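You operate a simulated robot arm through the tools that you are given. There is no shell and no other tool. Be economical: measure what you need, move in short steps, check, and stop when the job is done.

The job below is to be done with a simulated two-armed robot. You get a single attempt, and the scene is never put back.

TASK
Press the air bowl drain button three times. Close the foots drawer. Take the drive oil jug and put it on the top of the packing table. Fetch the rail grease brush and stand it on the top of the breaker bench. Take the can cloth and put it on the top of the sampling bench. Pick up the small tub with blue lid with one hand, pass it to the other hand and put it on the screen wash stand. Take the steel scoop with black grip and put it on the top of the sampling bench. Lift the lid of the bin marked waste open. Do these in any order. Set down upright: drive oil jug, rail grease brush, small tub with blue lid.
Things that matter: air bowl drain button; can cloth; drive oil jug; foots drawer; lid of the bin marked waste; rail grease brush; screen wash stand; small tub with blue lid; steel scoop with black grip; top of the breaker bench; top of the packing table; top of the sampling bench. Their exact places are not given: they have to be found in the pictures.

Only the result counts: the job must be done as asked and must still hold three seconds after the hand-in. Knocking over, shifting, dropping, spilling or breaking anything else fails it. A push-on lid holds only when it is set on centred and level and pressed home; a screw cap is set on level and turned clockwise until tight. Flat cloth is picked up by pressing the open fingertips on it (5 to 10 N) and closing them slowly along it; thin cloth reads only 2 to 8 mm in the jaws.

THE ROBOT
Two 6-joint arms with two-finger grippers on one trunk, on a base that drives. Base frame: it is fixed to the floor where the robot stands at the start and does not move with it; the origin is under the middle of the robot, x ahead of it, y to its left, z up. Lengths are in cm, angles in degrees, forces in N, time in s.
The left shoulder is at the start at [7, 17.6, 106.5], the right one opposite. With the tool pointing down near the work surface each hand reaches from about 34 to 68 cm from the robot's upright axis, wherever it stands, measured 20 degrees to its own side. Places, roughly: air bowl drain button [60, 0, 100]; can cloth (7x6x4 cm) [-610, -560, 40]; drive oil jug (16x9x13 cm) [-420, -70, 80]; foots drawer [-190, -360, 60]; lid of the bin marked waste [-650, -40, 90]; rail grease brush (3x3x20 cm) [-450, -80, 90]; screen wash stand (50x24 cm) [-336, -448, 62]; small tub with blue lid (8x8x11 cm) [-660, -450, 90]; steel scoop with black grip (20x8x4 cm) [-820, -190, 80]; top of the breaker bench [-270, 220, 70]; top of the packing table [-640, -60, 70]; top of the sampling bench [-630, -520, 90]. Payload 2.45 kg a hand.
The TCP of each hand is the grasp point between the finger pads, 2.6 cm short of the fingertips. In the tool frame z runs along the fingers and y along their closing line. The gripper opens to 9.6 cm. The gripper's body begins 6.9 cm behind the TCP.
Orientation is that of the tool frame in the base frame, as a unit quaternion [x, y, z, w]. With the fingers straight down and closing along the base's y, the tool's x points along the base's -x, its y along +y and its z along -z.

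THE INTERFACE
- The arms move only by the tool jog_arm. It takes "left_targets", "right_targets" or both (then of equal length, played together; a hand with none holds still); each is a list of rows, each a list of 7 numbers: the opening, from 0 (shut) to 1 (fully open), then the shift along the base's x, y, z in cm, then the turn, a rotation vector about the base's x, y, z in degrees. In form: [[grip, tx, ty, tz, ax, ay, az], ...]. A call has 1 to 20 rows; each row is the pose to reach, as a shift and turn from the pose commanded when the call began. A row lasts 0.2 s, in which the tool goes at most 5 cm and 8.6 degrees; a call with a longer step from one row to the next is refused whole, and so is a gripper value outside its range. A pose out of reach is approached as far as the arm can. The call stops where the force on the tool passes 40 N (or 10 N more than at its start, if that is more) or the arm is blocked; 0.2 s more then pass. Each finger halts on what it meets, pressing with about 32 N; the grip force reading is that of the motor and also rises with nothing between the fingers. The clock runs only during rows and for 0.2 s after the last one: add rows that repeat a pose to give the fingers time. It gives the time, the measured TCP pose, the force on the tool (base axes), the opening and the grip force at its end, in the units of the frame above (readings bear some noise), with the torque about the TCP (base axes, N m) and any sound that the robot's microphone picked up.
- Cameras (640 x 400 px; columns grow to the right, rows downward): "scene" is now at [14.1, -0.99, 139.56]; the picture's right is [-0.10, -0.99, 0.00], its down [-0.46, 0.05, -0.88] and it looks along [0.88, -0.09, -0.47] (base axes); focal length 261 px, centre (320, 200). "left" rides on the left gripper at [8.2, -0.3, -9.8] in its tool frame; the picture's right is [0.04, 1.00, 0.00], its down [-0.73, 0.03, -0.68] and it looks along [-0.68, 0.03, 0.73] (tool axes); focal length 256 px, centre (320, 200). "right" rides on the right gripper at [8.2, 0.3, -9.8] in its tool frame; the picture's right is [-0.04, 1.00, 0.00], its down [-0.73, -0.03, -0.68] and it looks along [-0.68, -0.03, 0.73] (tool axes); focal length 256 px, centre (320, 200).
- snapshot(camera): a new picture of that camera. No time passes.
- raise_lower(by): slides the trunk up (or, below 0, down) by that many cm; the arms and the scene camera ride with it, the base frame stays. It gives what a move gives, with no picture.
- base_move(legs): drives the robot by 1 to 6 legs, each [ahead, left, turn to the left] in cm, cm and degrees, along the robot's own axes; the way and the turn of a leg run together, so that a leg with both is an arc; at most 150 cm and 180 degrees a leg. The arms and the cameras ride along, it lands a little off, and it stops where it bumps. It gives what a move gives.
- turn_head(pan, tilt): turns the head with the scene camera to pan (to the left, within 86 degrees either way) and tilt (down, from -29 to 69), counted from straight ahead of the robot. It gives what a move gives.
- probe_pixels(camera, pixels): for up to 12 pixels [column, row] of the newest picture of that camera ("zoom" is the newest enlarged one), the place [x, y, z] in the base frame of the surface seen there, good to about 0.2 cm. No time passes.
- zoom(camera, box): a new picture of the part [left, top, right, bottom] of that camera's present view, enlarged. No time passes.
- close_job(): hands the job in; it is judged then, once.

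Keep the steps short. Do not move on a guess: measure, check each grasp and each placing, and mend mistakes. In all there are 138 turns and 172 pictures (those below and enlarged ones count). Leave the grippers open and the arms clear of the work at the hand-in unless told otherwise, and finish with a single line.

The tools are called after "Emit:" by a JSON object that holds its "method" and its "body". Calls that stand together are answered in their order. jog_arm: Moves the arms, as the interface text tells. Its arguments: {"type":"object","properties":{"left_targets":{"type":"array","items":{"type":"array","items":{"type":"number"}}},"right_targets":{"type":"array","items":{"type":"array","items":{"type":"number"}}}},"required":[]} The other tools are called the same way: raise_lower (by) slides the trunk up or down; base_move (legs) drives the base; turn_head (pan, tilt) turns the head that bears the scene camera; snapshot (camera) takes a picture; probe_pixels (camera, pixels) gives the place of the surface under pixels of a picture; zoom (camera, box) takes an enlarged picture of a part of a camera's view; close_job () hands the job in.

At the start:

```text
clock: 0.0
left_tcp_pos: [58.58, 27.18, 120.51]
left_ee_rot: [0.0, 1.0, 0.001, 0.0]
left_force: [0.4, 0.7, -0.3]
left_wrist_torque: [0.02, 0.0, -0.02]
left_opening: 9.6
left_grip_force: 0.1
right_tcp_pos: [60.04, -23.53, 119.94]
right_ee_rot: [0.0, 1.0, -0.001, 0.001]
right_force: [0.1, -0.1, -0.3]
right_wrist_torque: [0.0, -0.01, -0.03]
right_opening: 9.58
right_grip_force: 0.0
trunk travel left (down, up): [-55.0, 29.0]
robot x, y, heading: [0.08, 0.24, -0.1]
head pan, tilt: [-5.8, 27.8]
```

scene: 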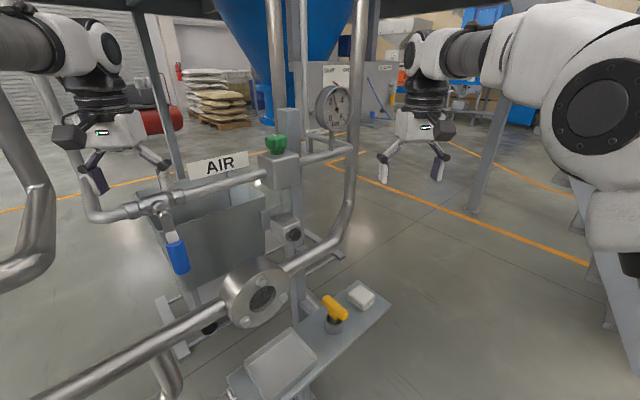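
right: 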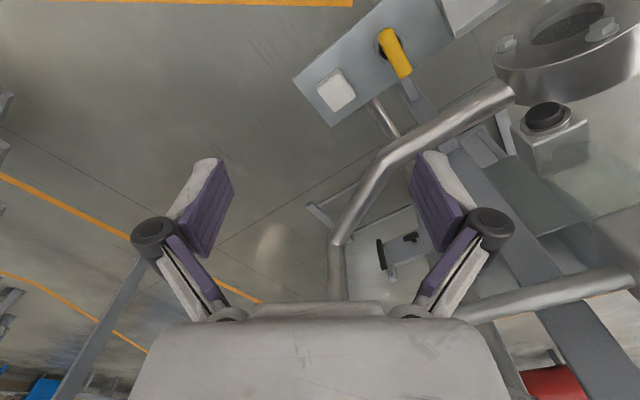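
left: 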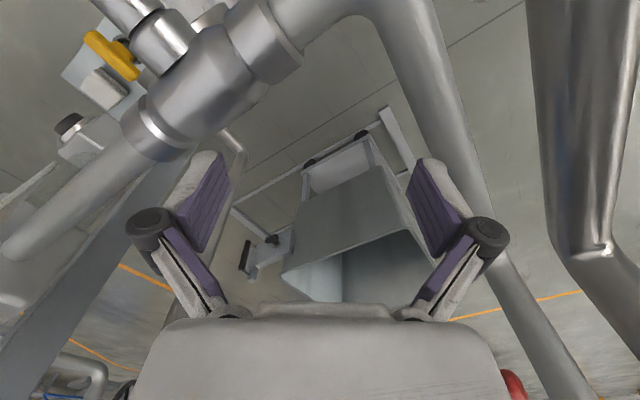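

I see pipework with a green knob at (275,143) and a black button at (293,234). I'll zoom in and measure which one is the drain button.

Emit:
{"method": "zoom", "body": {"camera": "scene", "box": [200, 100, 400, 350]}}

Emit:
{"method": "probe_pixels", "body": {"camera": "scene", "pixels": [[275, 138], [293, 234], [275, 170], [285, 223], [262, 298], [208, 328], [335, 308], [362, 296], [335, 105], [175, 255], [215, 165]]}}

Emit:
{"method": "zoom", "body": {"camera": "right", "box": [460, 60, 640, 180]}}

```text
1.60 times, centred on (300, 225) of scene
```

zoom: 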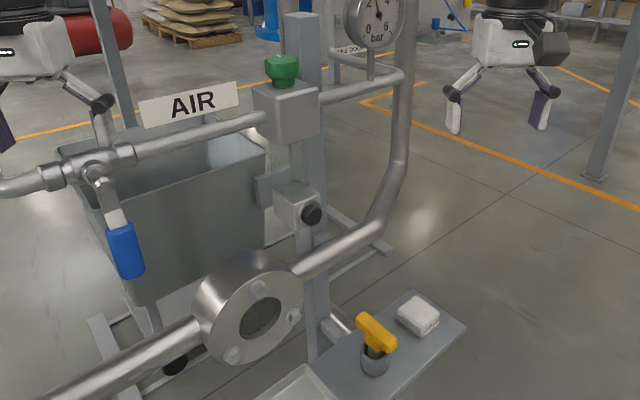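

```text
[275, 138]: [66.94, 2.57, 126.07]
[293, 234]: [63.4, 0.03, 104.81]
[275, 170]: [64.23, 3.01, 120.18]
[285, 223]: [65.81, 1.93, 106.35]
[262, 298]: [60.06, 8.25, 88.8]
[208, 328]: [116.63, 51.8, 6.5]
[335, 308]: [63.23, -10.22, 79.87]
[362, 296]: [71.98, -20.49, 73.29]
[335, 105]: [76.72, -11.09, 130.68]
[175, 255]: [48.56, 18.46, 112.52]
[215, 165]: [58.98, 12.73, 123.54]
```

```text
3.33 times, centred on (550, 120) of right
```

zoom: 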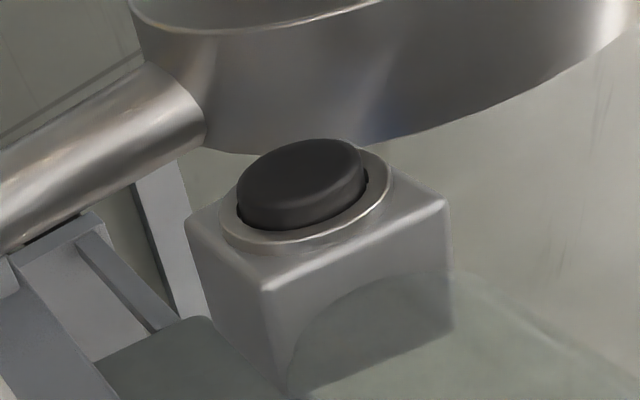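

The black button sits under the clear bowl, so it is the drain button. I'll probe its face to find which way it points.

Emit:
{"method": "probe_pixels", "body": {"camera": "zoom", "pixels": [[310, 165], [280, 170], [335, 160], [300, 150], [300, 218], [240, 235], [380, 180], [350, 250], [200, 230], [440, 210], [265, 285], [160, 90]]}}

Emit:
{"method": "zoom", "body": {"camera": "scene", "box": [250, 190, 340, 260]}}

```text
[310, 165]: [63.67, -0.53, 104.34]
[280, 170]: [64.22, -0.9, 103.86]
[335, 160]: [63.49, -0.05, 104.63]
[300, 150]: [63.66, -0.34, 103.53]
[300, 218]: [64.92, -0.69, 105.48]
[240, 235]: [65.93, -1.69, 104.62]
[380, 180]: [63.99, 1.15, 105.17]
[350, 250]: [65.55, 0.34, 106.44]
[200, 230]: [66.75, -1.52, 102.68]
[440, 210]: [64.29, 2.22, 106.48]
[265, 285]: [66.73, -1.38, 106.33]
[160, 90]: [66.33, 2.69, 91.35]
```

```text
5.71 times, centred on (295, 225) of scene
```

zoom: 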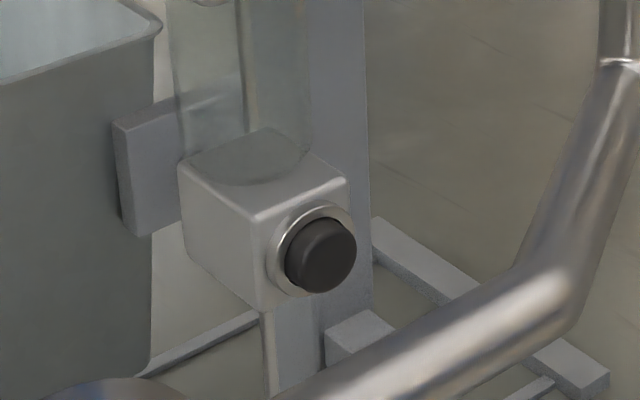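

The box's top edge gives a face normal of about (-0.83,-0.56,0), and the button tip is at about (63.6,-0.4,104.4). Before tilting the right hand toward it, I'll probe the pipe in front.

Emit:
{"method": "probe_pixels", "body": {"camera": "scene", "pixels": [[320, 250], [345, 215], [353, 150], [300, 268], [190, 325], [100, 365], [240, 182], [320, 155]]}}

```text
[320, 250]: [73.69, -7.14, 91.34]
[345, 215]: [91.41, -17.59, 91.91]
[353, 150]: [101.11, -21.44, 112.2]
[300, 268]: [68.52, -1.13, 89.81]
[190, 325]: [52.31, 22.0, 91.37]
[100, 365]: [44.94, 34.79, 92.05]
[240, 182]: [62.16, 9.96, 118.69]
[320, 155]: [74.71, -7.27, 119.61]
```

The way is clear. I'll bring the closed right hand, tilted 50° forward, to about 3.5 cm in front of the button.

Emit:
{"method": "jog_arm", "body": {"right_targets": [[0, -0.4, 1, -1.8, 1.86, -6.08, 3.98], [0, -0.8, 2, -3.7, 3.73, -12.15, 7.95], [0, -1.2, 4, -5.5, 5.59, -18.2, 11.9], [0, -1.6, 6, -7.4, 7.45, -24.3, 15.9], [0, -2, 8.5, -9.2, 9.3, -30.4, 19.9], [0, -2.4, 11.5, -11, 11.2, -36.45, 23.85], [0, -2.4, 15.0, -13, 13.0, -42.5, 27.8], [0, -1.8, 18, -14.7, 14.9, -48.6, 31.8], [0, -1.6, 19.6, -14.7, 14.9, -48.6, 31.8], [0, -1.6, 19.6, -14.7, 14.9, -48.6, 31.8]]}}

Emit:
{"method": "zoom", "body": {"camera": "scene", "box": [200, 150, 440, 300]}}

Emit:
{"method": "snapshot", "body": {"camera": "right"}}

```text
clock: 2.2
left_tcp_pos: [58.36, 27.26, 120.64]
left_ee_rot: [-0.001, 1.0, 0.0, 0.0]
left_force: [0.1, -0.3, 0.0]
left_wrist_torque: [0.03, -0.01, 0.04]
left_opening: 9.59
left_grip_force: 0.1
right_tcp_pos: [59.42, -5.98, 107.17]
right_ee_rot: [-0.248, 0.862, 0.142, 0.42]
right_force: [-0.5, 0.4, 0.0]
right_wrist_torque: [0.02, 0.03, 0.02]
right_opening: 0.0
right_grip_force: 28.7
right hand out of reach, approached as far as the arm can: row 9, 10
trunk travel left (down, up): [-55.0, 29.0]
robot x, y, heading: [0.14, -0.22, -0.1]
head pan, tilt: [-5.8, 27.8]
```

```text
2.67 times, centred on (320, 225) of scene
```

zoom: 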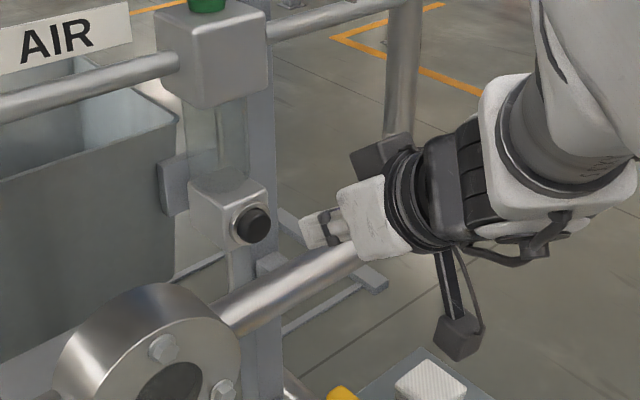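

```text
164 pictures are left
```

right: 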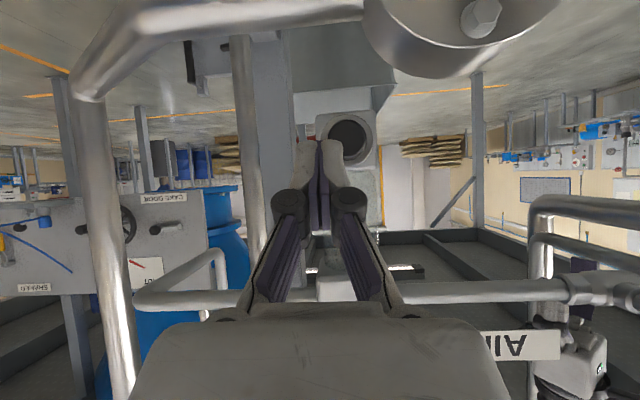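

The arm stopped about 3 cm short because of its reach. I'd like to shift the base a little left and back, so I'll check the pipes near the left arm first.

Emit:
{"method": "turn_head", "body": {"pan": 30, "tilt": 30}}

Emit:
{"method": "snapshot", "body": {"camera": "scene"}}

```text
clock: 3.2
left_tcp_pos: [58.52, 27.16, 120.62]
left_ee_rot: [0.0, 1.0, 0.0, 0.0]
left_force: [-0.4, 1.6, 0.0]
left_wrist_torque: [-0.03, 0.03, 0.01]
left_opening: 9.61
left_grip_force: 0.1
right_tcp_pos: [59.42, -6.1, 106.85]
right_ee_rot: [-0.247, 0.863, 0.144, 0.416]
right_force: [-0.5, 1.6, 0.2]
right_wrist_torque: [0.02, 0.03, -0.02]
right_opening: 0.03
right_grip_force: 28.4
trunk travel left (down, up): [-55.0, 29.0]
robot x, y, heading: [-0.34, -0.15, 0.3]
head pan, tilt: [30.0, 30.0]
```

```text
163 pictures are left
```

scene: 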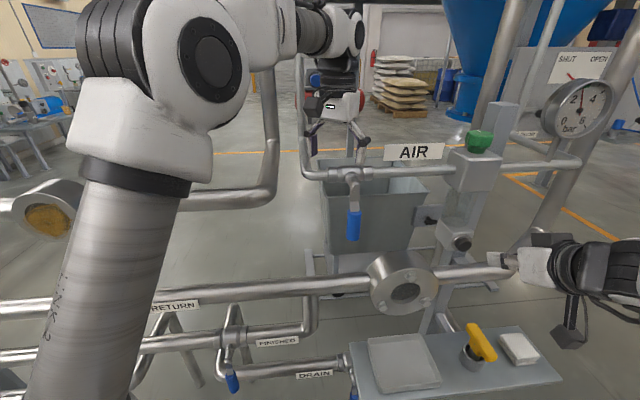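

I'll try a smaller tilt of 30° instead, which keeps the wrist higher and nearer, and aim for a point 2.5 cm off the button.

Emit:
{"method": "jog_arm", "body": {"right_targets": [[0, 0, 0, 0, -4, 6, 0], [0, 0, 0, 0, -8, 12, 0], [0, 0, 0.5, 0, -11.2, 16.6, 0], [0, 0, 1.5, -0.4, -11.2, 16.6, 0], [0, 0.2, 3, -0.8, -11.2, 16.6, 0], [0, 0.2, 3, -0.8, -11.2, 16.6, 0]]}}

Emit:
{"method": "zoom", "body": {"camera": "scene", "box": [380, 130, 640, 330]}}

```text
clock: 4.6
left_tcp_pos: [58.48, 27.05, 120.55]
left_ee_rot: [0.0, 1.0, -0.001, 0.0]
left_force: [0.1, -0.1, -0.1]
left_wrist_torque: [0.02, 0.0, 0.0]
left_opening: 9.61
left_grip_force: 0.0
right_tcp_pos: [61.18, -5.83, 106.97]
right_ee_rot: [-0.264, 0.922, 0.099, 0.266]
right_force: [0.1, -0.4, 0.4]
right_wrist_torque: [-0.01, 0.02, -0.03]
right_opening: 0.0
right_grip_force: 28.5
right hand out of reach, approached as far as the arm can: row 3, 4, 5, 6
trunk travel left (down, up): [-55.0, 29.0]
robot x, y, heading: [-0.1, -0.27, -0.1]
head pan, tilt: [30.0, 30.0]
```

```text
2.00 times, centred on (510, 230) of scene
```

zoom: 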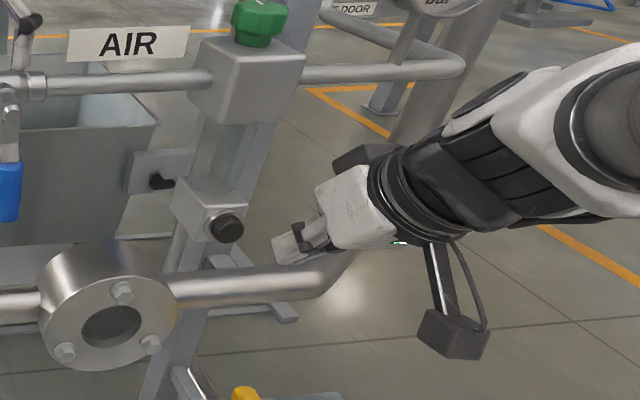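

The arm won't cross further left, so the base has to shift left. I'll check for obstacles around the left hand.

Emit:
{"method": "probe_pixels", "body": {"camera": "scene", "pixels": [[270, 130], [265, 180], [302, 100], [305, 150], [215, 200], [130, 305], [20, 310], [45, 220], [350, 220], [440, 120], [310, 320], [20, 355]]}}

Emit:
{"method": "snapshot", "body": {"camera": "left"}}

```text
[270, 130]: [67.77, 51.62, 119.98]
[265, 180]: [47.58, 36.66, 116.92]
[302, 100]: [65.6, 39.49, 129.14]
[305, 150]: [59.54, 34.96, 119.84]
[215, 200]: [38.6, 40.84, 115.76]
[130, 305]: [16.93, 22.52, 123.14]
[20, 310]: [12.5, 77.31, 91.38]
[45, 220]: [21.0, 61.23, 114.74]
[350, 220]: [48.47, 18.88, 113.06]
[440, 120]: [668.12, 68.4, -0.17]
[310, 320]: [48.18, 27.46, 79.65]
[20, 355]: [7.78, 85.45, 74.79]
```

```text
161 pictures are left
```

left: 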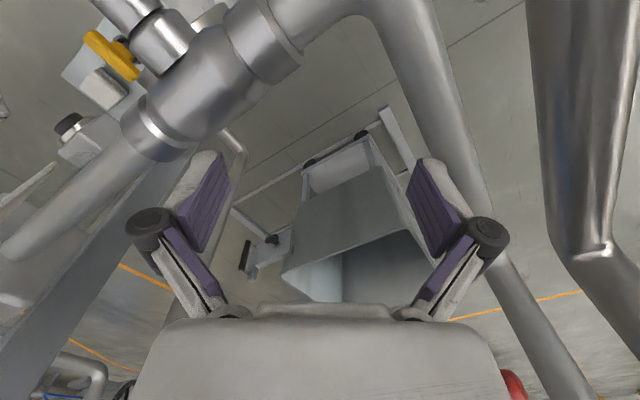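

I'll raise the left hand and bring it inward, away from the pipes, before strafing.

Emit:
{"method": "jog_arm", "body": {"left_targets": [[1, 0, 0, 3, 0, 0, 0], [1, 0, 0, 6, 0, 0, 0], [1, -2, -1, 9, 0, 0, 0], [1, -5, -2, 12, 0, 0, 0], [1, -8, -4, 13, 0, 0, 0], [1, -10, -6, 13, 0, 0, 0], [1, -10, -6, 13, 0, 0, 0]]}}

Emit:
{"method": "snapshot", "body": {"camera": "scene"}}

```text
clock: 6.2
left_tcp_pos: [48.49, 21.15, 133.7]
left_ee_rot: [0.0, 1.0, 0.0, -0.001]
left_force: [0.2, -0.9, 0.5]
left_wrist_torque: [-0.03, 0.01, -0.02]
left_opening: 9.6
left_grip_force: 0.0
right_tcp_pos: [61.24, -5.77, 106.36]
right_ee_rot: [-0.264, 0.924, 0.101, 0.259]
right_force: [0.2, 0.6, -0.3]
right_wrist_torque: [-0.01, 0.02, 0.0]
right_opening: 0.0
right_grip_force: 28.8
trunk travel left (down, up): [-55.0, 29.0]
robot x, y, heading: [0.26, 0.27, -0.2]
head pan, tilt: [30.0, 30.0]
```

```text
160 pictures are left
```

scene: 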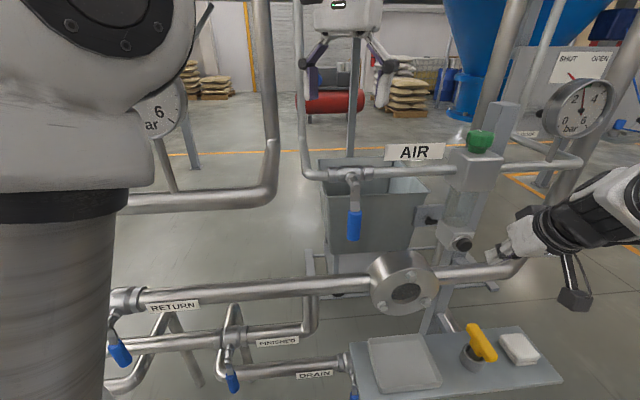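

Emit:
{"method": "probe_pixels", "body": {"camera": "scene", "pixels": [[165, 110], [140, 130], [170, 175], [140, 200], [100, 120], [60, 290], [110, 250], [20, 90], [260, 60]]}}

```text
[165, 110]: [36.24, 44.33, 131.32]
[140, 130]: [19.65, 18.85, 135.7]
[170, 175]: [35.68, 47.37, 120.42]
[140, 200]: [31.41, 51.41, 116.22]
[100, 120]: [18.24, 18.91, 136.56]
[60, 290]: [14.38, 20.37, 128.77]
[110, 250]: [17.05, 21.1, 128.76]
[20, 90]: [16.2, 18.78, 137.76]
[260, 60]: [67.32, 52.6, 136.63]
```

Clearances are fine. I'll drive 6 cm back and 6 cm left.

Emit:
{"method": "base_move", "body": {"legs": [[-6, 6, 0]]}}

Emit:
{"method": "snapshot", "body": {"camera": "scene"}}

```text
clock: 7.3
left_tcp_pos: [42.48, 27.02, 133.83]
left_ee_rot: [0.001, 1.0, 0.0, 0.001]
left_force: [-0.2, -0.7, 0.2]
left_wrist_torque: [-0.04, -0.03, -0.01]
left_opening: 9.6
left_grip_force: 0.1
right_tcp_pos: [55.11, 0.04, 106.37]
right_ee_rot: [-0.262, 0.924, 0.101, 0.258]
right_force: [0.2, 0.0, -0.4]
right_wrist_torque: [0.0, -0.01, -0.03]
right_opening: 0.0
right_grip_force: 28.6
trunk travel left (down, up): [-55.0, 29.0]
robot x, y, heading: [-5.87, 5.81, -0.0]
head pan, tilt: [30.0, 30.0]
```

```text
159 pictures are left
```

scene: 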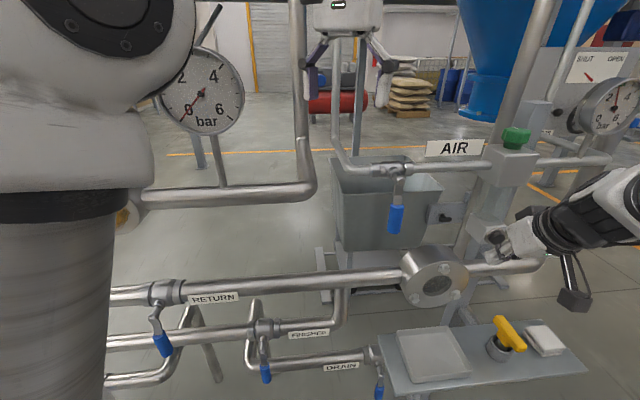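

Now to the pre-press point: shift (4.5,-3.1,-0.3).

Emit:
{"method": "jog_arm", "body": {"right_targets": [[0, 1.5, -1.5, -0.1, 0, 0, 0], [0, 3, -3.1, -0.3, 0, 0, 0], [0, 4.5, -3.1, -0.3, 0, 0, 0], [0, 4.5, -3.1, -0.3, 0, 0, 0]]}}

Emit:
{"method": "turn_head", "body": {"pan": -5, "tilt": 30}}

Emit:
{"method": "zoom", "body": {"camera": "scene", "box": [200, 150, 440, 300]}}

Emit:
{"method": "zoom", "body": {"camera": "right", "box": [220, 80, 460, 230]}}

```text
clock: 8.3
left_tcp_pos: [42.34, 27.01, 133.84]
left_ee_rot: [0.001, 1.0, 0.0, 0.0]
left_force: [0.4, -0.2, 0.1]
left_wrist_torque: [0.0, 0.01, -0.03]
left_opening: 9.61
left_grip_force: 0.0
right_tcp_pos: [59.6, -3.0, 106.0]
right_ee_rot: [-0.262, 0.924, 0.1, 0.259]
right_force: [0.9, -0.5, 0.5]
right_wrist_torque: [0.01, -0.01, -0.03]
right_opening: 0.01
right_grip_force: 28.9
trunk travel left (down, up): [-55.0, 29.0]
robot x, y, heading: [-5.91, 6.59, -0.2]
head pan, tilt: [30.0, 30.0]
```

```text
clock: 9.3
left_tcp_pos: [42.48, 26.96, 133.81]
left_ee_rot: [0.001, 1.0, -0.001, 0.0]
left_force: [-0.5, 0.3, -0.8]
left_wrist_torque: [0.01, -0.01, 0.01]
left_opening: 9.61
left_grip_force: 0.0
right_tcp_pos: [59.75, -2.99, 105.98]
right_ee_rot: [-0.262, 0.924, 0.1, 0.259]
right_force: [0.6, 0.5, -0.4]
right_wrist_torque: [0.03, 0.05, -0.02]
right_opening: 0.01
right_grip_force: 28.6
trunk travel left (down, up): [-55.0, 29.0]
robot x, y, heading: [-5.85, 6.05, -0.1]
head pan, tilt: [-5.0, 30.0]
```

```text
2.67 times, centred on (320, 225) of scene
```

zoom: 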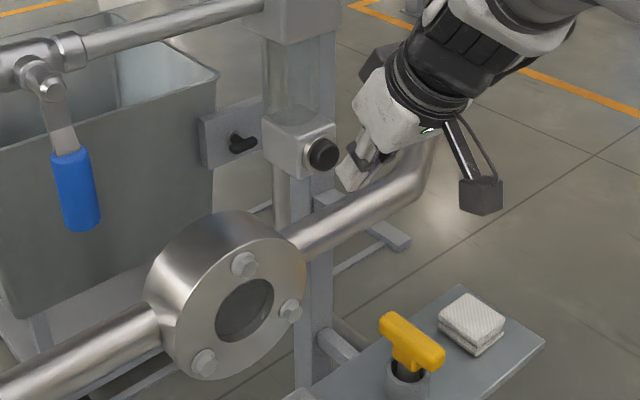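

```text
2.67 times, centred on (340, 155) of right
```

zoom: 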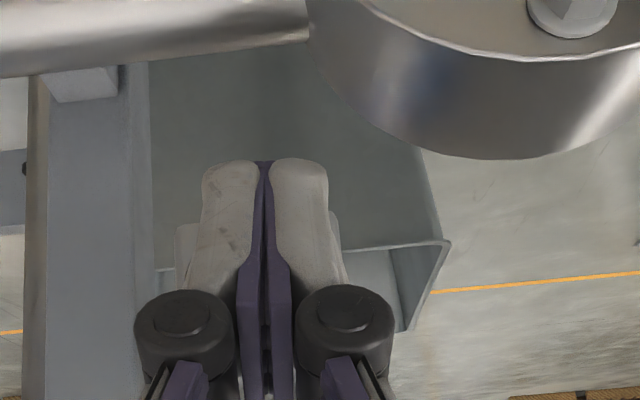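

The fingertips cover the button axis. I'll press slowly along (0.83,0.56).

Emit:
{"method": "jog_arm", "body": {"right_targets": [[0, 0.83, 0.56, 0, 0, 0, 0], [0, 1.66, 1.12, 0, 0, 0, 0], [0, 2.08, 1.4, 0, 0, 0, 0], [0, 2.32, 1.57, 0, 0, 0, 0], [0, 2.57, 1.74, 0, 0, 0, 0], [0, 2.57, 1.74, 0, 0, 0, 0]]}}

Emit:
{"method": "zoom", "body": {"camera": "scene", "box": [260, 170, 380, 245]}}

```text
clock: 10.7
left_tcp_pos: [42.29, 27.03, 133.95]
left_ee_rot: [0.002, 1.0, 0.001, 0.0]
left_force: [0.7, -0.4, 0.1]
left_wrist_torque: [-0.02, -0.03, 0.02]
left_opening: 9.59
left_grip_force: 0.0
right_tcp_pos: [62.11, -1.38, 106.0]
right_ee_rot: [-0.262, 0.925, 0.1, 0.259]
right_force: [-3.4, -1.3, -0.1]
right_wrist_torque: [-0.04, 0.02, 0.01]
right_opening: 0.01
right_grip_force: 28.8
trunk travel left (down, up): [-55.0, 29.0]
robot x, y, heading: [-6.39, 6.1, -0.3]
head pan, tilt: [-5.0, 30.0]
heard: click
```

```text
5.33 times, centred on (320, 208) of scene
```

zoom: 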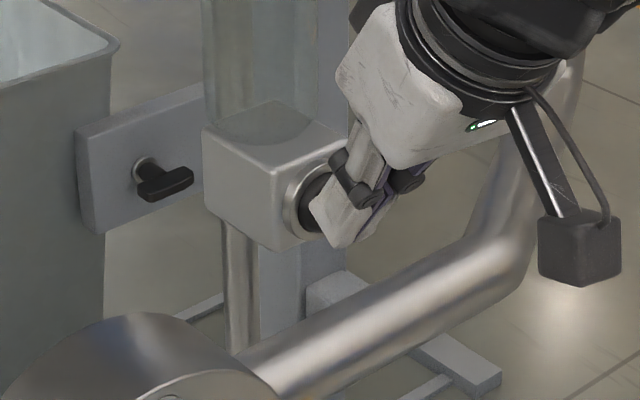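

A click was heard, so press one counted. I'll back off fully and press again.

Emit:
{"method": "jog_arm", "body": {"right_targets": [[0, -0.83, -0.56, 0, 0, 0, 0], [0, -1.66, -1.12, 0, 0, 0, 0], [0, -1.66, -1.12, 0, 0, 0, 0], [0, -1.0, -0.67, 0, 0, 0, 0], [0, -0.5, -0.34, 0, 0, 0, 0], [0, -0.25, -0.17, 0, 0, 0, 0], [0, 0.02, 0.01, 0, 0, 0, 0], [0, 0.02, 0.01, 0, 0, 0, 0]]}}

Emit:
{"method": "jog_arm", "body": {"right_targets": [[0, -0.83, -0.56, 0, 0, 0, 0], [0, -1.66, -1.12, 0, 0, 0, 0], [0, -1.66, -1.12, 0, 0, 0, 0]]}}

```text
clock: 12.5
left_tcp_pos: [42.21, 27.02, 133.82]
left_ee_rot: [0.0, 1.0, 0.0, 0.0]
left_force: [-0.5, -0.4, 0.7]
left_wrist_torque: [0.01, -0.02, 0.0]
left_opening: 9.61
left_grip_force: 0.0
right_tcp_pos: [62.15, -1.27, 105.97]
right_ee_rot: [-0.262, 0.924, 0.101, 0.259]
right_force: [-3.4, -1.6, 0.3]
right_wrist_torque: [0.0, 0.03, 0.02]
right_opening: 0.0
right_grip_force: 28.6
trunk travel left (down, up): [-55.0, 29.0]
robot x, y, heading: [-6.1, 6.1, -0.3]
head pan, tilt: [-5.0, 30.0]
heard: click
```

```text
clock: 13.3
left_tcp_pos: [42.4, 27.01, 133.64]
left_ee_rot: [0.001, 1.0, 0.001, -0.001]
left_force: [0.0, -0.5, -0.2]
left_wrist_torque: [0.0, 0.01, -0.04]
left_opening: 9.59
left_grip_force: 0.0
right_tcp_pos: [60.54, -2.34, 106.02]
right_ee_rot: [-0.262, 0.924, 0.101, 0.259]
right_force: [-0.2, -0.2, 0.7]
right_wrist_torque: [0.03, 0.01, 0.01]
right_opening: 0.0
right_grip_force: 28.4
trunk travel left (down, up): [-55.0, 29.0]
robot x, y, heading: [-6.32, 5.67, -0.1]
head pan, tilt: [-5.0, 30.0]
```

Two presses done, with no sound on release. Here's the third.

Emit:
{"method": "jog_arm", "body": {"right_targets": [[0, 0.66, 0.45, 0, 0, 0, 0], [0, 1.16, 0.78, 0, 0, 0, 0], [0, 1.41, 0.95, 0, 0, 0, 0], [0, 1.68, 1.13, 0, 0, 0, 0], [0, 1.68, 1.13, 0, 0, 0, 0]]}}

Emit:
{"method": "jog_arm", "body": {"right_targets": [[0, -0.83, -0.56, 0, 0, 0, 0], [0, -1.66, -1.12, 0, 0, 0, 0], [0, -4, -5, 1, 0, 0, 0], [0, -7, -9, 2, 0, 0, 0], [0, -10, -13, 3, 0, 0, 0]]}}

```text
clock: 14.5
left_tcp_pos: [42.32, 26.93, 133.75]
left_ee_rot: [0.0, 1.0, 0.0, 0.0]
left_force: [0.4, -1.0, -0.5]
left_wrist_torque: [-0.02, 0.0, -0.01]
left_opening: 9.6
left_grip_force: 0.0
right_tcp_pos: [62.23, -1.3, 105.98]
right_ee_rot: [-0.262, 0.924, 0.1, 0.259]
right_force: [-4.3, -2.9, 1.5]
right_wrist_torque: [0.01, 0.07, 0.03]
right_opening: 0.0
right_grip_force: 28.4
trunk travel left (down, up): [-55.0, 29.0]
robot x, y, heading: [-6.13, 5.89, 0.1]
head pan, tilt: [-5.0, 30.0]
heard: click
```

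```text
refused: row 4 steps farther than a row can; nothing moved
```

Three clicks. I'll retract the hand and undo the tilt, using smaller steps.

Emit:
{"method": "jog_arm", "body": {"right_targets": [[0, -0.83, -0.56, 0, 0, 0, 0], [0, -1.66, -1.12, 0, 0, 0, 0], [0, -3.5, -4, 1, 0, 0, 0], [0, -6, -7, 2, -4, 6.5, 0], [0, -8, -10, 3, -8, 13, 0], [0, -10, -13, 5, -12, 19, 0], [0, -12, -16, 8, -16, 24, -3], [0, -12, -18, 10, -16, 24, -8]]}}

Emit:
{"method": "base_move", "body": {"legs": [[-60, 0, 0]]}}

Emit:
{"method": "turn_head", "body": {"pan": 0, "tilt": 10}}

Emit:
{"method": "snapshot", "body": {"camera": "scene"}}

```text
clock: 16.3
left_tcp_pos: [42.37, 26.97, 133.84]
left_ee_rot: [0.001, 1.0, 0.0, 0.0]
left_force: [0.3, 0.5, 0.2]
left_wrist_torque: [0.02, 0.01, 0.0]
left_opening: 9.59
left_grip_force: 0.1
right_tcp_pos: [50.42, -19.38, 115.86]
right_ee_rot: [-0.205, 0.978, 0.006, 0.029]
right_force: [-0.2, -0.2, -0.2]
right_wrist_torque: [0.01, 0.02, 0.01]
right_opening: 0.01
right_grip_force: 28.5
trunk travel left (down, up): [-55.0, 29.0]
robot x, y, heading: [-6.15, 6.12, 0.0]
head pan, tilt: [-5.0, 30.0]
```

```text
clock: 19.7
left_tcp_pos: [-16.95, 27.18, 133.65]
left_ee_rot: [-0.003, 1.0, 0.0, 0.0]
left_force: [-0.4, 0.2, 0.2]
left_wrist_torque: [-0.03, -0.01, 0.01]
left_opening: 9.6
left_grip_force: 0.2
right_tcp_pos: [-8.73, -19.02, 115.94]
right_ee_rot: [-0.208, 0.978, 0.006, 0.029]
right_force: [-0.4, -1.4, -0.6]
right_wrist_torque: [-0.05, 0.0, 0.03]
right_opening: 0.0
right_grip_force: 28.5
trunk travel left (down, up): [-55.0, 29.0]
robot x, y, heading: [-65.08, 5.85, 0.5]
head pan, tilt: [-5.0, 30.0]
```

```text
clock: 20.5
left_tcp_pos: [-16.99, 27.19, 133.86]
left_ee_rot: [-0.003, 1.0, 0.0, 0.0]
left_force: [0.3, -0.3, -0.2]
left_wrist_torque: [-0.04, -0.01, -0.01]
left_opening: 9.61
left_grip_force: 0.1
right_tcp_pos: [-8.78, -19.05, 115.8]
right_ee_rot: [-0.208, 0.978, 0.007, 0.029]
right_force: [0.0, -0.6, 0.9]
right_wrist_torque: [0.01, 0.03, 0.01]
right_opening: 0.0
right_grip_force: 28.6
trunk travel left (down, up): [-55.0, 29.0]
robot x, y, heading: [-65.62, 5.97, 0.2]
head pan, tilt: [0.0, 10.0]
```

```text
155 pictures are left
```

scene: 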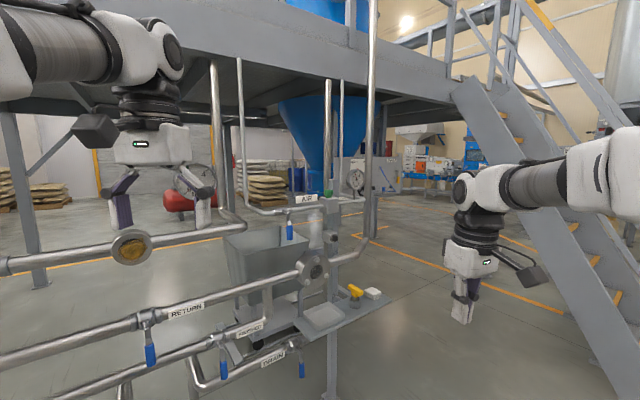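

Now I'll turn around to face -x and survey the hall.

Emit:
{"method": "base_move", "body": {"legs": [[0, 0, 180]]}}

Emit:
{"method": "snapshot", "body": {"camera": "scene"}}

Emit:
{"method": "turn_head", "body": {"pan": 50, "tilt": 10}}

Emit:
{"method": "snapshot", "body": {"camera": "scene"}}

Emit:
{"method": "turn_head", "body": {"pan": -50, "tilt": 10}}

Emit:
{"method": "snapshot", "body": {"camera": "scene"}}

```text
clock: 28.2
left_tcp_pos: [-113.68, -15.12, 133.77]
left_ee_rot: [1.0, -0.002, 0.0, 0.001]
left_force: [0.0, 0.0, -0.2]
left_wrist_torque: [0.0, 0.02, -0.04]
left_opening: 9.61
left_grip_force: 0.0
right_tcp_pos: [-121.47, 31.32, 115.82]
right_ee_rot: [0.979, 0.204, -0.029, 0.005]
right_force: [-0.2, -0.4, 0.3]
right_wrist_torque: [0.0, -0.03, -0.02]
right_opening: 0.0
right_grip_force: 28.6
trunk travel left (down, up): [-55.0, 29.0]
robot x, y, heading: [-64.78, 5.84, 179.8]
head pan, tilt: [0.0, 10.0]
```

```text
154 pictures are left
```

scene: 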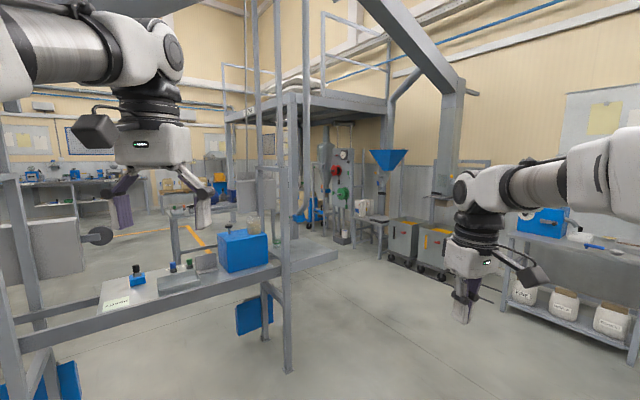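

```text
clock: 29.4
left_tcp_pos: [-113.63, -15.03, 133.85]
left_ee_rot: [1.0, -0.001, 0.0, 0.0]
left_force: [0.1, 0.7, 0.4]
left_wrist_torque: [-0.02, 0.01, -0.01]
left_opening: 9.62
left_grip_force: 0.1
right_tcp_pos: [-121.51, 31.29, 115.73]
right_ee_rot: [0.978, 0.204, -0.03, 0.006]
right_force: [0.4, -0.7, 0.7]
right_wrist_torque: [0.02, 0.03, -0.01]
right_opening: 0.01
right_grip_force: 28.5
trunk travel left (down, up): [-55.0, 29.0]
robot x, y, heading: [-65.25, 5.79, 180.0]
head pan, tilt: [50.0, 10.0]
```

```text
153 pictures are left
```

scene: 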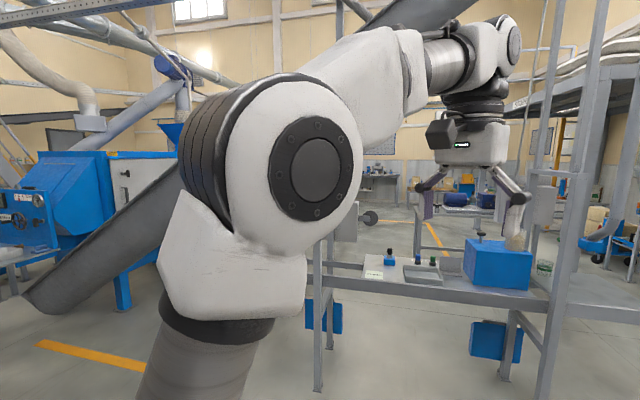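

```text
clock: 31.2
left_tcp_pos: [-113.65, -15.08, 133.71]
left_ee_rot: [1.0, -0.001, 0.0, -0.001]
left_force: [-0.1, 0.0, 0.3]
left_wrist_torque: [0.01, -0.01, 0.03]
left_opening: 9.6
left_grip_force: 0.2
right_tcp_pos: [-121.68, 31.3, 115.82]
right_ee_rot: [0.979, 0.204, -0.029, 0.006]
right_force: [0.1, 0.0, -0.3]
right_wrist_torque: [-0.01, 0.02, 0.02]
right_opening: 0.0
right_grip_force: 28.8
trunk travel left (down, up): [-55.0, 29.0]
robot x, y, heading: [-65.05, 5.49, 179.7]
head pan, tilt: [-50.0, 10.0]
```

```text
152 pictures are left
```

scene: 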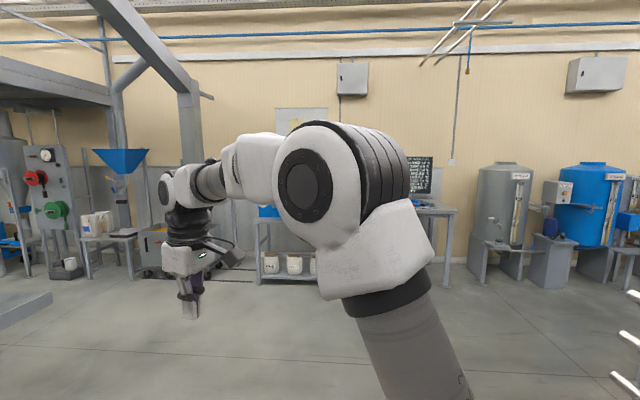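

I'll look ahead again and probe the obstacles to build a floor map.

Emit:
{"method": "probe_pixels", "body": {"camera": "scene", "pixels": [[260, 230], [445, 212], [185, 120], [120, 155], [65, 270], [20, 300], [100, 250], [5, 230], [180, 260], [410, 205]]}}

Emit:
{"method": "turn_head", "body": {"pan": 0, "tilt": 15}}

Emit:
{"method": "snapshot", "body": {"camera": "scene"}}

Emit:
{"method": "probe_pixels", "body": {"camera": "scene", "pixels": [[287, 345], [200, 210], [125, 290], [280, 130], [330, 225], [370, 205], [405, 240], [180, 195], [80, 230], [315, 230], [70, 170], [20, 320]]}}

```text
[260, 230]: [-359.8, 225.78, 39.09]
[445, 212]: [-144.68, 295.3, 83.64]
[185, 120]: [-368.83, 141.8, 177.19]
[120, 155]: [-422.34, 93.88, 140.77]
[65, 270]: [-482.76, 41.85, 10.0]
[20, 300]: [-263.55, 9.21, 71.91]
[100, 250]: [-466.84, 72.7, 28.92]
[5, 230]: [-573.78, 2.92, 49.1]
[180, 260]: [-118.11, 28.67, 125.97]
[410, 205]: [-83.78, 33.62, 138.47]
```

```text
clock: 32.3
left_tcp_pos: [-113.66, -15.07, 133.7]
left_ee_rot: [1.0, -0.003, 0.0, 0.0]
left_force: [0.2, -0.4, 1.4]
left_wrist_torque: [0.01, -0.02, 0.01]
left_opening: 9.59
left_grip_force: 0.0
right_tcp_pos: [-121.6, 31.4, 115.92]
right_ee_rot: [0.979, 0.203, -0.029, 0.006]
right_force: [-0.1, 0.5, 0.3]
right_wrist_torque: [-0.02, 0.0, -0.02]
right_opening: 0.0
right_grip_force: 28.2
trunk travel left (down, up): [-55.0, 29.0]
robot x, y, heading: [-65.72, 5.88, 179.9]
head pan, tilt: [0.0, 15.0]
```

```text
151 pictures are left
```

scene: 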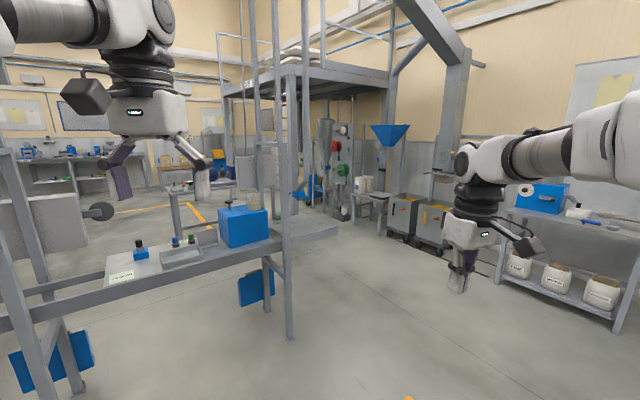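

```text
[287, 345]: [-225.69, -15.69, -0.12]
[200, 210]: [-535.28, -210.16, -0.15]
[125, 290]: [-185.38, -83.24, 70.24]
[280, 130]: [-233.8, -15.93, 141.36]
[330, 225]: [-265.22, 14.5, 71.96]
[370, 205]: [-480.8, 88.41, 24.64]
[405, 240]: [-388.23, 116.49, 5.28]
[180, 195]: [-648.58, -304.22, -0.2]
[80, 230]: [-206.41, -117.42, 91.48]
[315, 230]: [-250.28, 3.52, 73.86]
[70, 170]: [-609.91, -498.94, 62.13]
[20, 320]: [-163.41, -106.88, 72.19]
```

There's a frame at x -160..-265, y<15, with open floor beyond it at y≈60. I'll drive there and look left for the jug and brush.

Emit:
{"method": "base_move", "body": {"legs": [[130, -65, 0], [130, 0, 0]]}}

Emit:
{"method": "turn_head", "body": {"pan": 45, "tilt": 15}}

Emit:
{"method": "snapshot", "body": {"camera": "scene"}}

Emit:
{"method": "turn_head", "body": {"pan": 0, "tilt": 15}}

Emit:
{"method": "snapshot", "body": {"camera": "scene"}}

```text
clock: 45.8
left_tcp_pos: [-377.23, 53.33, 133.72]
left_ee_rot: [1.0, -0.013, 0.0, 0.001]
left_force: [0.0, -0.4, -0.7]
left_wrist_torque: [0.01, -0.04, 0.02]
left_opening: 9.6
left_grip_force: 0.1
right_tcp_pos: [-384.03, 99.96, 115.86]
right_ee_rot: [0.981, 0.193, -0.03, 0.006]
right_force: [-1.6, 0.5, -0.5]
right_wrist_torque: [0.01, -0.01, -0.03]
right_opening: 0.0
right_grip_force: 28.5
trunk travel left (down, up): [-55.0, 29.0]
robot x, y, heading: [-328.45, 73.52, 178.8]
head pan, tilt: [0.0, 15.0]
```

```text
clock: 47.0
left_tcp_pos: [-377.27, 53.42, 133.71]
left_ee_rot: [1.0, -0.012, 0.001, 0.0]
left_force: [0.4, 0.2, -0.1]
left_wrist_torque: [-0.01, 0.0, -0.04]
left_opening: 9.62
left_grip_force: 0.0
right_tcp_pos: [-384.03, 99.95, 115.84]
right_ee_rot: [0.981, 0.193, -0.03, 0.006]
right_force: [0.0, 0.5, -0.3]
right_wrist_torque: [0.01, -0.02, -0.03]
right_opening: 0.03
right_grip_force: 28.1
trunk travel left (down, up): [-55.0, 29.0]
robot x, y, heading: [-328.31, 73.53, 178.7]
head pan, tilt: [45.0, 15.0]
```

```text
150 pictures are left
```

scene: 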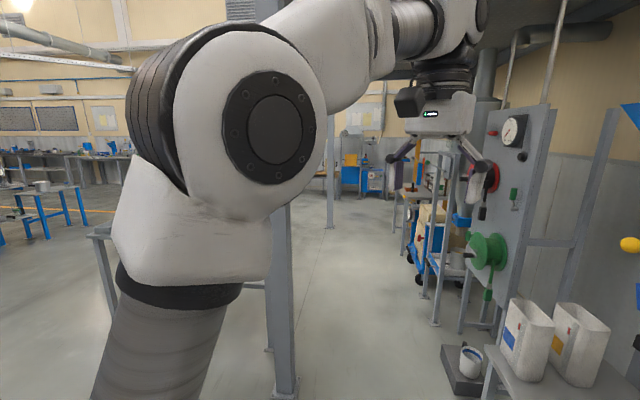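

```text
clock: 48.1
left_tcp_pos: [-377.13, 53.4, 133.81]
left_ee_rot: [1.0, -0.012, 0.0, 0.0]
left_force: [0.2, 0.5, 0.4]
left_wrist_torque: [0.01, -0.02, -0.03]
left_opening: 9.59
left_grip_force: 0.1
right_tcp_pos: [-383.99, 99.88, 115.93]
right_ee_rot: [0.981, 0.193, -0.029, 0.006]
right_force: [0.5, 0.3, -0.4]
right_wrist_torque: [-0.02, -0.02, 0.01]
right_opening: 0.0
right_grip_force: 28.8
trunk travel left (down, up): [-55.0, 29.0]
robot x, y, heading: [-328.45, 73.17, 178.6]
head pan, tilt: [0.0, 15.0]
```

```text
149 pictures are left
```

scene: 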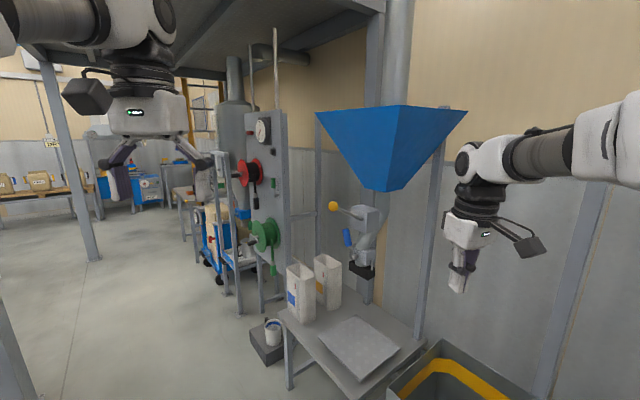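

Emit:
{"method": "probe_pixels", "body": {"camera": "scene", "pixels": [[300, 290], [328, 280], [350, 345], [272, 335], [265, 235], [245, 170], [208, 210], [220, 240], [185, 205], [75, 190], [30, 185], [90, 250]]}}

Emit:
{"method": "zoom", "body": {"camera": "scene", "box": [160, 110, 340, 300]}}

```text
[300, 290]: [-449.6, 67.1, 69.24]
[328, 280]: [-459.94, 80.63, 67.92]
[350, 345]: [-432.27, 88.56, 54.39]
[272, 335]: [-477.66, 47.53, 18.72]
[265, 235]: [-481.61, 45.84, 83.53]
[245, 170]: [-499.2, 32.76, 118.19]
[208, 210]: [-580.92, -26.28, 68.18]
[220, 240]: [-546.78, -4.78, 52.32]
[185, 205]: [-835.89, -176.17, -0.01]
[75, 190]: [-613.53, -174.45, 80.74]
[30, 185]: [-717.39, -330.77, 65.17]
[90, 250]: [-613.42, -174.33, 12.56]
```

```text
2.11 times, centred on (250, 205) of scene
```

zoom: 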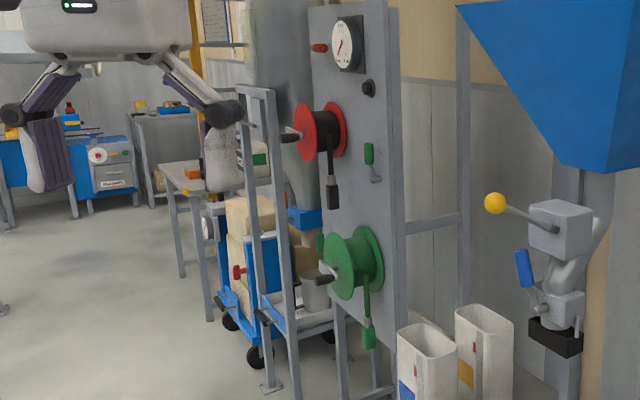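

The jug should be to my left, hidden by the arm. I'll turn the base left to see it.

Emit:
{"method": "base_move", "body": {"legs": [[0, 0, 60]]}}

Emit:
{"method": "snapshot", "body": {"camera": "scene"}}

```text
clock: 51.1
left_tcp_pos: [-334.72, 21.0, 133.79]
left_ee_rot: [0.868, 0.496, 0.0, -0.001]
left_force: [0.1, 0.3, 0.1]
left_wrist_torque: [0.0, 0.0, -0.02]
left_opening: 9.61
left_grip_force: 0.1
right_tcp_pos: [-378.68, 37.69, 115.96]
right_ee_rot: [0.748, 0.663, -0.022, 0.02]
right_force: [-0.1, 0.0, -0.6]
right_wrist_torque: [0.0, -0.01, -0.02]
right_opening: 0.0
right_grip_force: 28.2
trunk travel left (down, up): [-55.0, 29.0]
robot x, y, heading: [-328.3, 73.29, -120.4]
head pan, tilt: [0.0, 15.0]
```

```text
147 pictures are left
```

scene: 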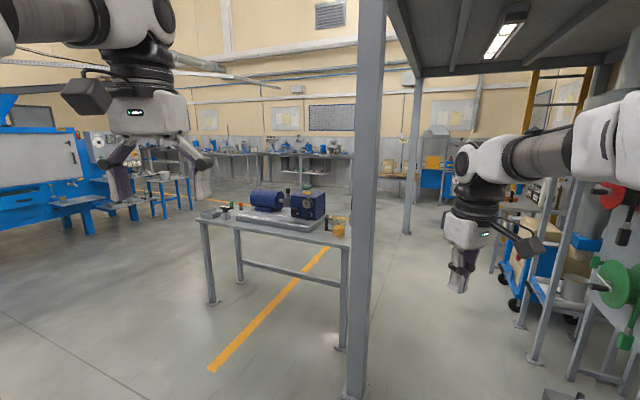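

Emit:
{"method": "zoom", "body": {"camera": "scene", "box": [180, 160, 380, 285]}}

Emit:
{"method": "probe_pixels", "body": {"camera": "scene", "pixels": [[340, 228], [330, 223], [230, 208], [205, 225], [345, 248], [225, 207], [310, 187], [355, 385], [212, 300], [340, 345], [185, 280], [405, 230]]}}

```text
3.20 times, centred on (280, 222) of scene
```

zoom: 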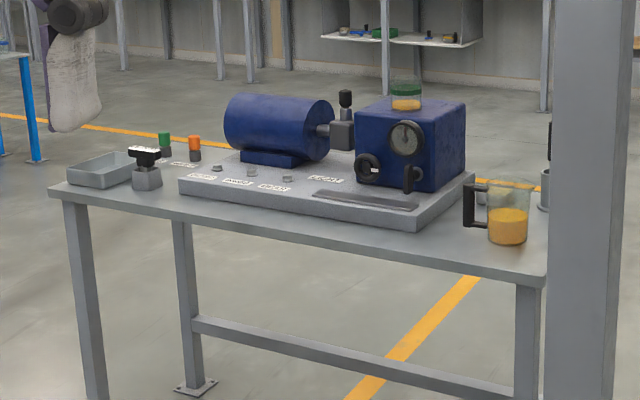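

```text
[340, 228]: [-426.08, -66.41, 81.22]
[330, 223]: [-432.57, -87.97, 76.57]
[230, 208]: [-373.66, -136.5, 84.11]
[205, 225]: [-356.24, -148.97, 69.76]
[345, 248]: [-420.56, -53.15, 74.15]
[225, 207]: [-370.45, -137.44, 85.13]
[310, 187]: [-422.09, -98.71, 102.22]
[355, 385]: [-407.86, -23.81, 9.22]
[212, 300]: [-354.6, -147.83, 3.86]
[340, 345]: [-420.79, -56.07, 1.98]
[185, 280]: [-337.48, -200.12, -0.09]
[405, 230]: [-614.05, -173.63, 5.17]
```

The jug is at about (-426,-66), and the brush should be near (-450,-80), behind the post. Both sit near the table's end. I'll drive between the post (-408,-24) and the reel frame, then face that end.

Emit:
{"method": "base_move", "body": {"legs": [[0, 0, -25], [111, -10, 0]]}}

Emit:
{"method": "snapshot", "body": {"camera": "scene"}}

```text
clock: 58.1
left_tcp_pos: [-454.17, -26.07, 133.75]
left_ee_rot: [0.956, 0.293, 0.0, -0.001]
left_force: [-0.6, -0.6, -0.2]
left_wrist_torque: [-0.04, 0.02, -0.02]
left_opening: 9.59
left_grip_force: 0.1
right_tcp_pos: [-486.85, 7.84, 115.91]
right_ee_rot: [0.875, 0.483, -0.026, 0.014]
right_force: [0.0, -0.5, 1.0]
right_wrist_torque: [0.04, 0.01, 0.01]
right_opening: 0.0
right_grip_force: 28.5
trunk travel left (down, up): [-55.0, 29.0]
robot x, y, heading: [-426.44, 18.31, -146.1]
head pan, tilt: [0.0, 15.0]
```

```text
145 pictures are left
```

scene: 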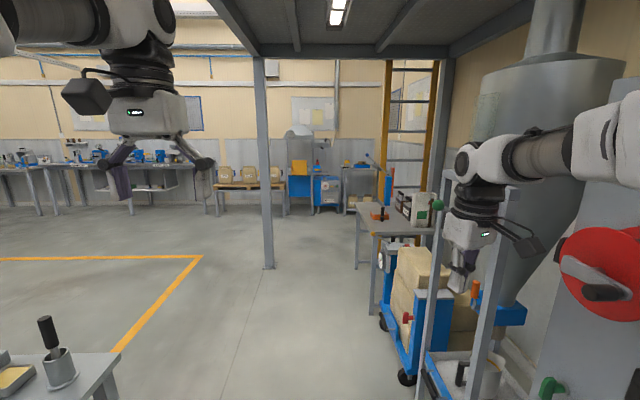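

I see the brush at (45,330), standing in a cup with its black handle up. I'll check the frame to my right before going on.

Emit:
{"method": "probe_pixels", "body": {"camera": "scene", "pixels": [[487, 290], [512, 220], [445, 250], [425, 320], [45, 325], [60, 370], [95, 365], [400, 225], [268, 265]]}}

Emit:
{"method": "zoom", "body": {"camera": "scene", "box": [0, 300, 120, 400]}}

```text
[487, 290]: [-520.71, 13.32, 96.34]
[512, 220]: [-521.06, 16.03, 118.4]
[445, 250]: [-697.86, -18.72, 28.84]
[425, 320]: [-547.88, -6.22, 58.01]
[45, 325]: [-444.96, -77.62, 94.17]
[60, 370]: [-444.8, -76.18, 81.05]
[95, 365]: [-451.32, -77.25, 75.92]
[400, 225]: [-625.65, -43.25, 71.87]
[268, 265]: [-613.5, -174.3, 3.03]
```

```text
4.00 times, centred on (60, 350) of scene
```

zoom: 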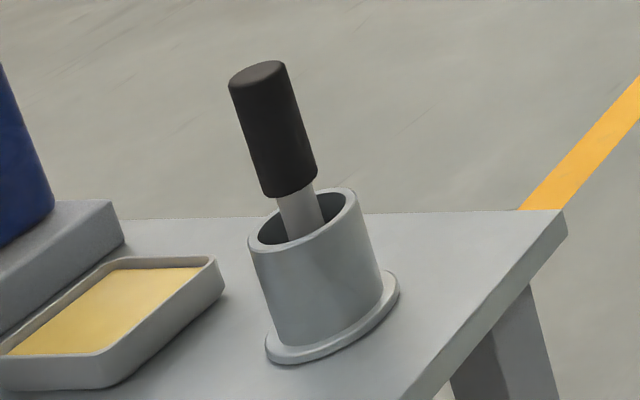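

The way is clear. I'll drive on and then turn left to face the table end.

Emit:
{"method": "base_move", "body": {"legs": [[60, 17, 0], [0, 0, 90]]}}

Emit:
{"method": "turn_head", "body": {"pan": 0, "tilt": 40}}

Emit:
{"method": "snapshot", "body": {"camera": "scene"}}

```text
clock: 65.5
left_tcp_pos: [-421.37, -57.0, 133.85]
left_ee_rot: [0.457, 0.889, -0.001, 0.0]
left_force: [-0.1, 0.3, -0.8]
left_wrist_torque: [0.03, -0.04, 0.01]
left_opening: 9.61
left_grip_force: 0.1
right_tcp_pos: [-454.34, -90.63, 115.9]
right_ee_rot: [0.265, 0.964, -0.007, 0.028]
right_force: [0.2, 0.0, 0.3]
right_wrist_torque: [0.03, -0.02, 0.0]
right_opening: 0.0
right_grip_force: 28.3
trunk travel left (down, up): [-55.0, 29.0]
robot x, y, heading: [-466.49, -30.26, -54.5]
head pan, tilt: [0.0, 15.0]
```

```text
clock: 66.4
left_tcp_pos: [-421.37, -57.05, 133.73]
left_ee_rot: [0.457, 0.889, 0.0, 0.0]
left_force: [-0.1, 0.1, -0.1]
left_wrist_torque: [-0.02, -0.02, 0.0]
left_opening: 9.64
left_grip_force: 0.1
right_tcp_pos: [-454.41, -90.56, 115.9]
right_ee_rot: [0.266, 0.964, -0.007, 0.029]
right_force: [-0.3, -0.3, 0.7]
right_wrist_torque: [-0.02, -0.01, -0.01]
right_opening: 0.0
right_grip_force: 28.1
trunk travel left (down, up): [-55.0, 29.0]
robot x, y, heading: [-466.16, -29.95, -54.7]
head pan, tilt: [0.0, 40.0]
```

```text
143 pictures are left
```

scene: 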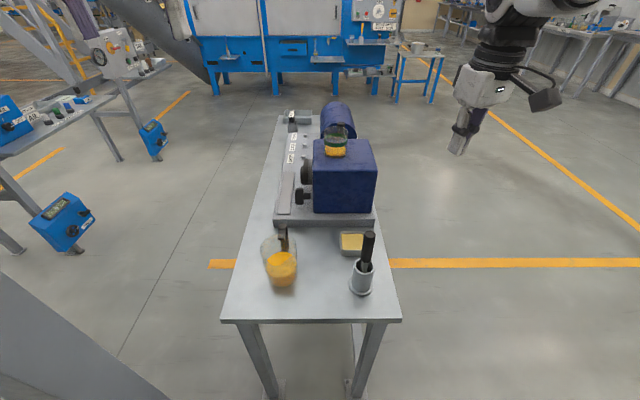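

Good view: the jug is at (280,265), the brush in its cup at (362,265). I'll zoom in and measure both.

Emit:
{"method": "zoom", "body": {"camera": "scene", "box": [220, 210, 420, 330]}}

Emit:
{"method": "probe_pixels", "body": {"camera": "scene", "pixels": [[270, 262], [296, 262], [283, 283], [284, 232], [284, 248], [282, 238], [369, 236], [366, 256], [362, 290], [353, 272], [372, 272], [360, 244]]}}

```text
3.20 times, centred on (320, 270) of scene
```

zoom: 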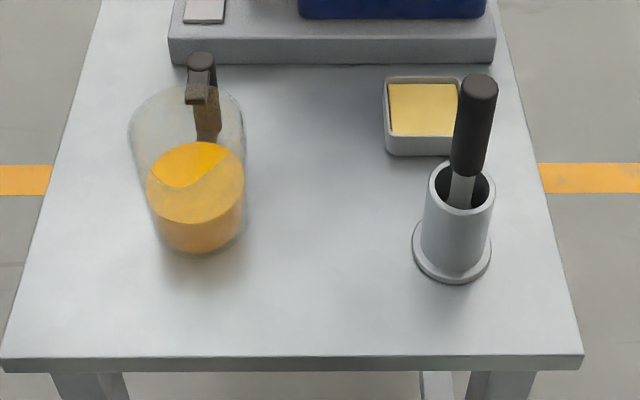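

```text
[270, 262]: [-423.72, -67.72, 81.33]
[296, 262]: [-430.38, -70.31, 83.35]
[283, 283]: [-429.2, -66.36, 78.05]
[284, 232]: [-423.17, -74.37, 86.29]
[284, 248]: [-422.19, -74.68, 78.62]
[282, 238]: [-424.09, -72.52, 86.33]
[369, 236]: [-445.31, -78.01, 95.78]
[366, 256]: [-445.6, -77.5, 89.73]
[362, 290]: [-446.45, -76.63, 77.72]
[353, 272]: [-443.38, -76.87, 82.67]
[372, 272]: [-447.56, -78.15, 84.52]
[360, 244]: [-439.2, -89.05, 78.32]
```

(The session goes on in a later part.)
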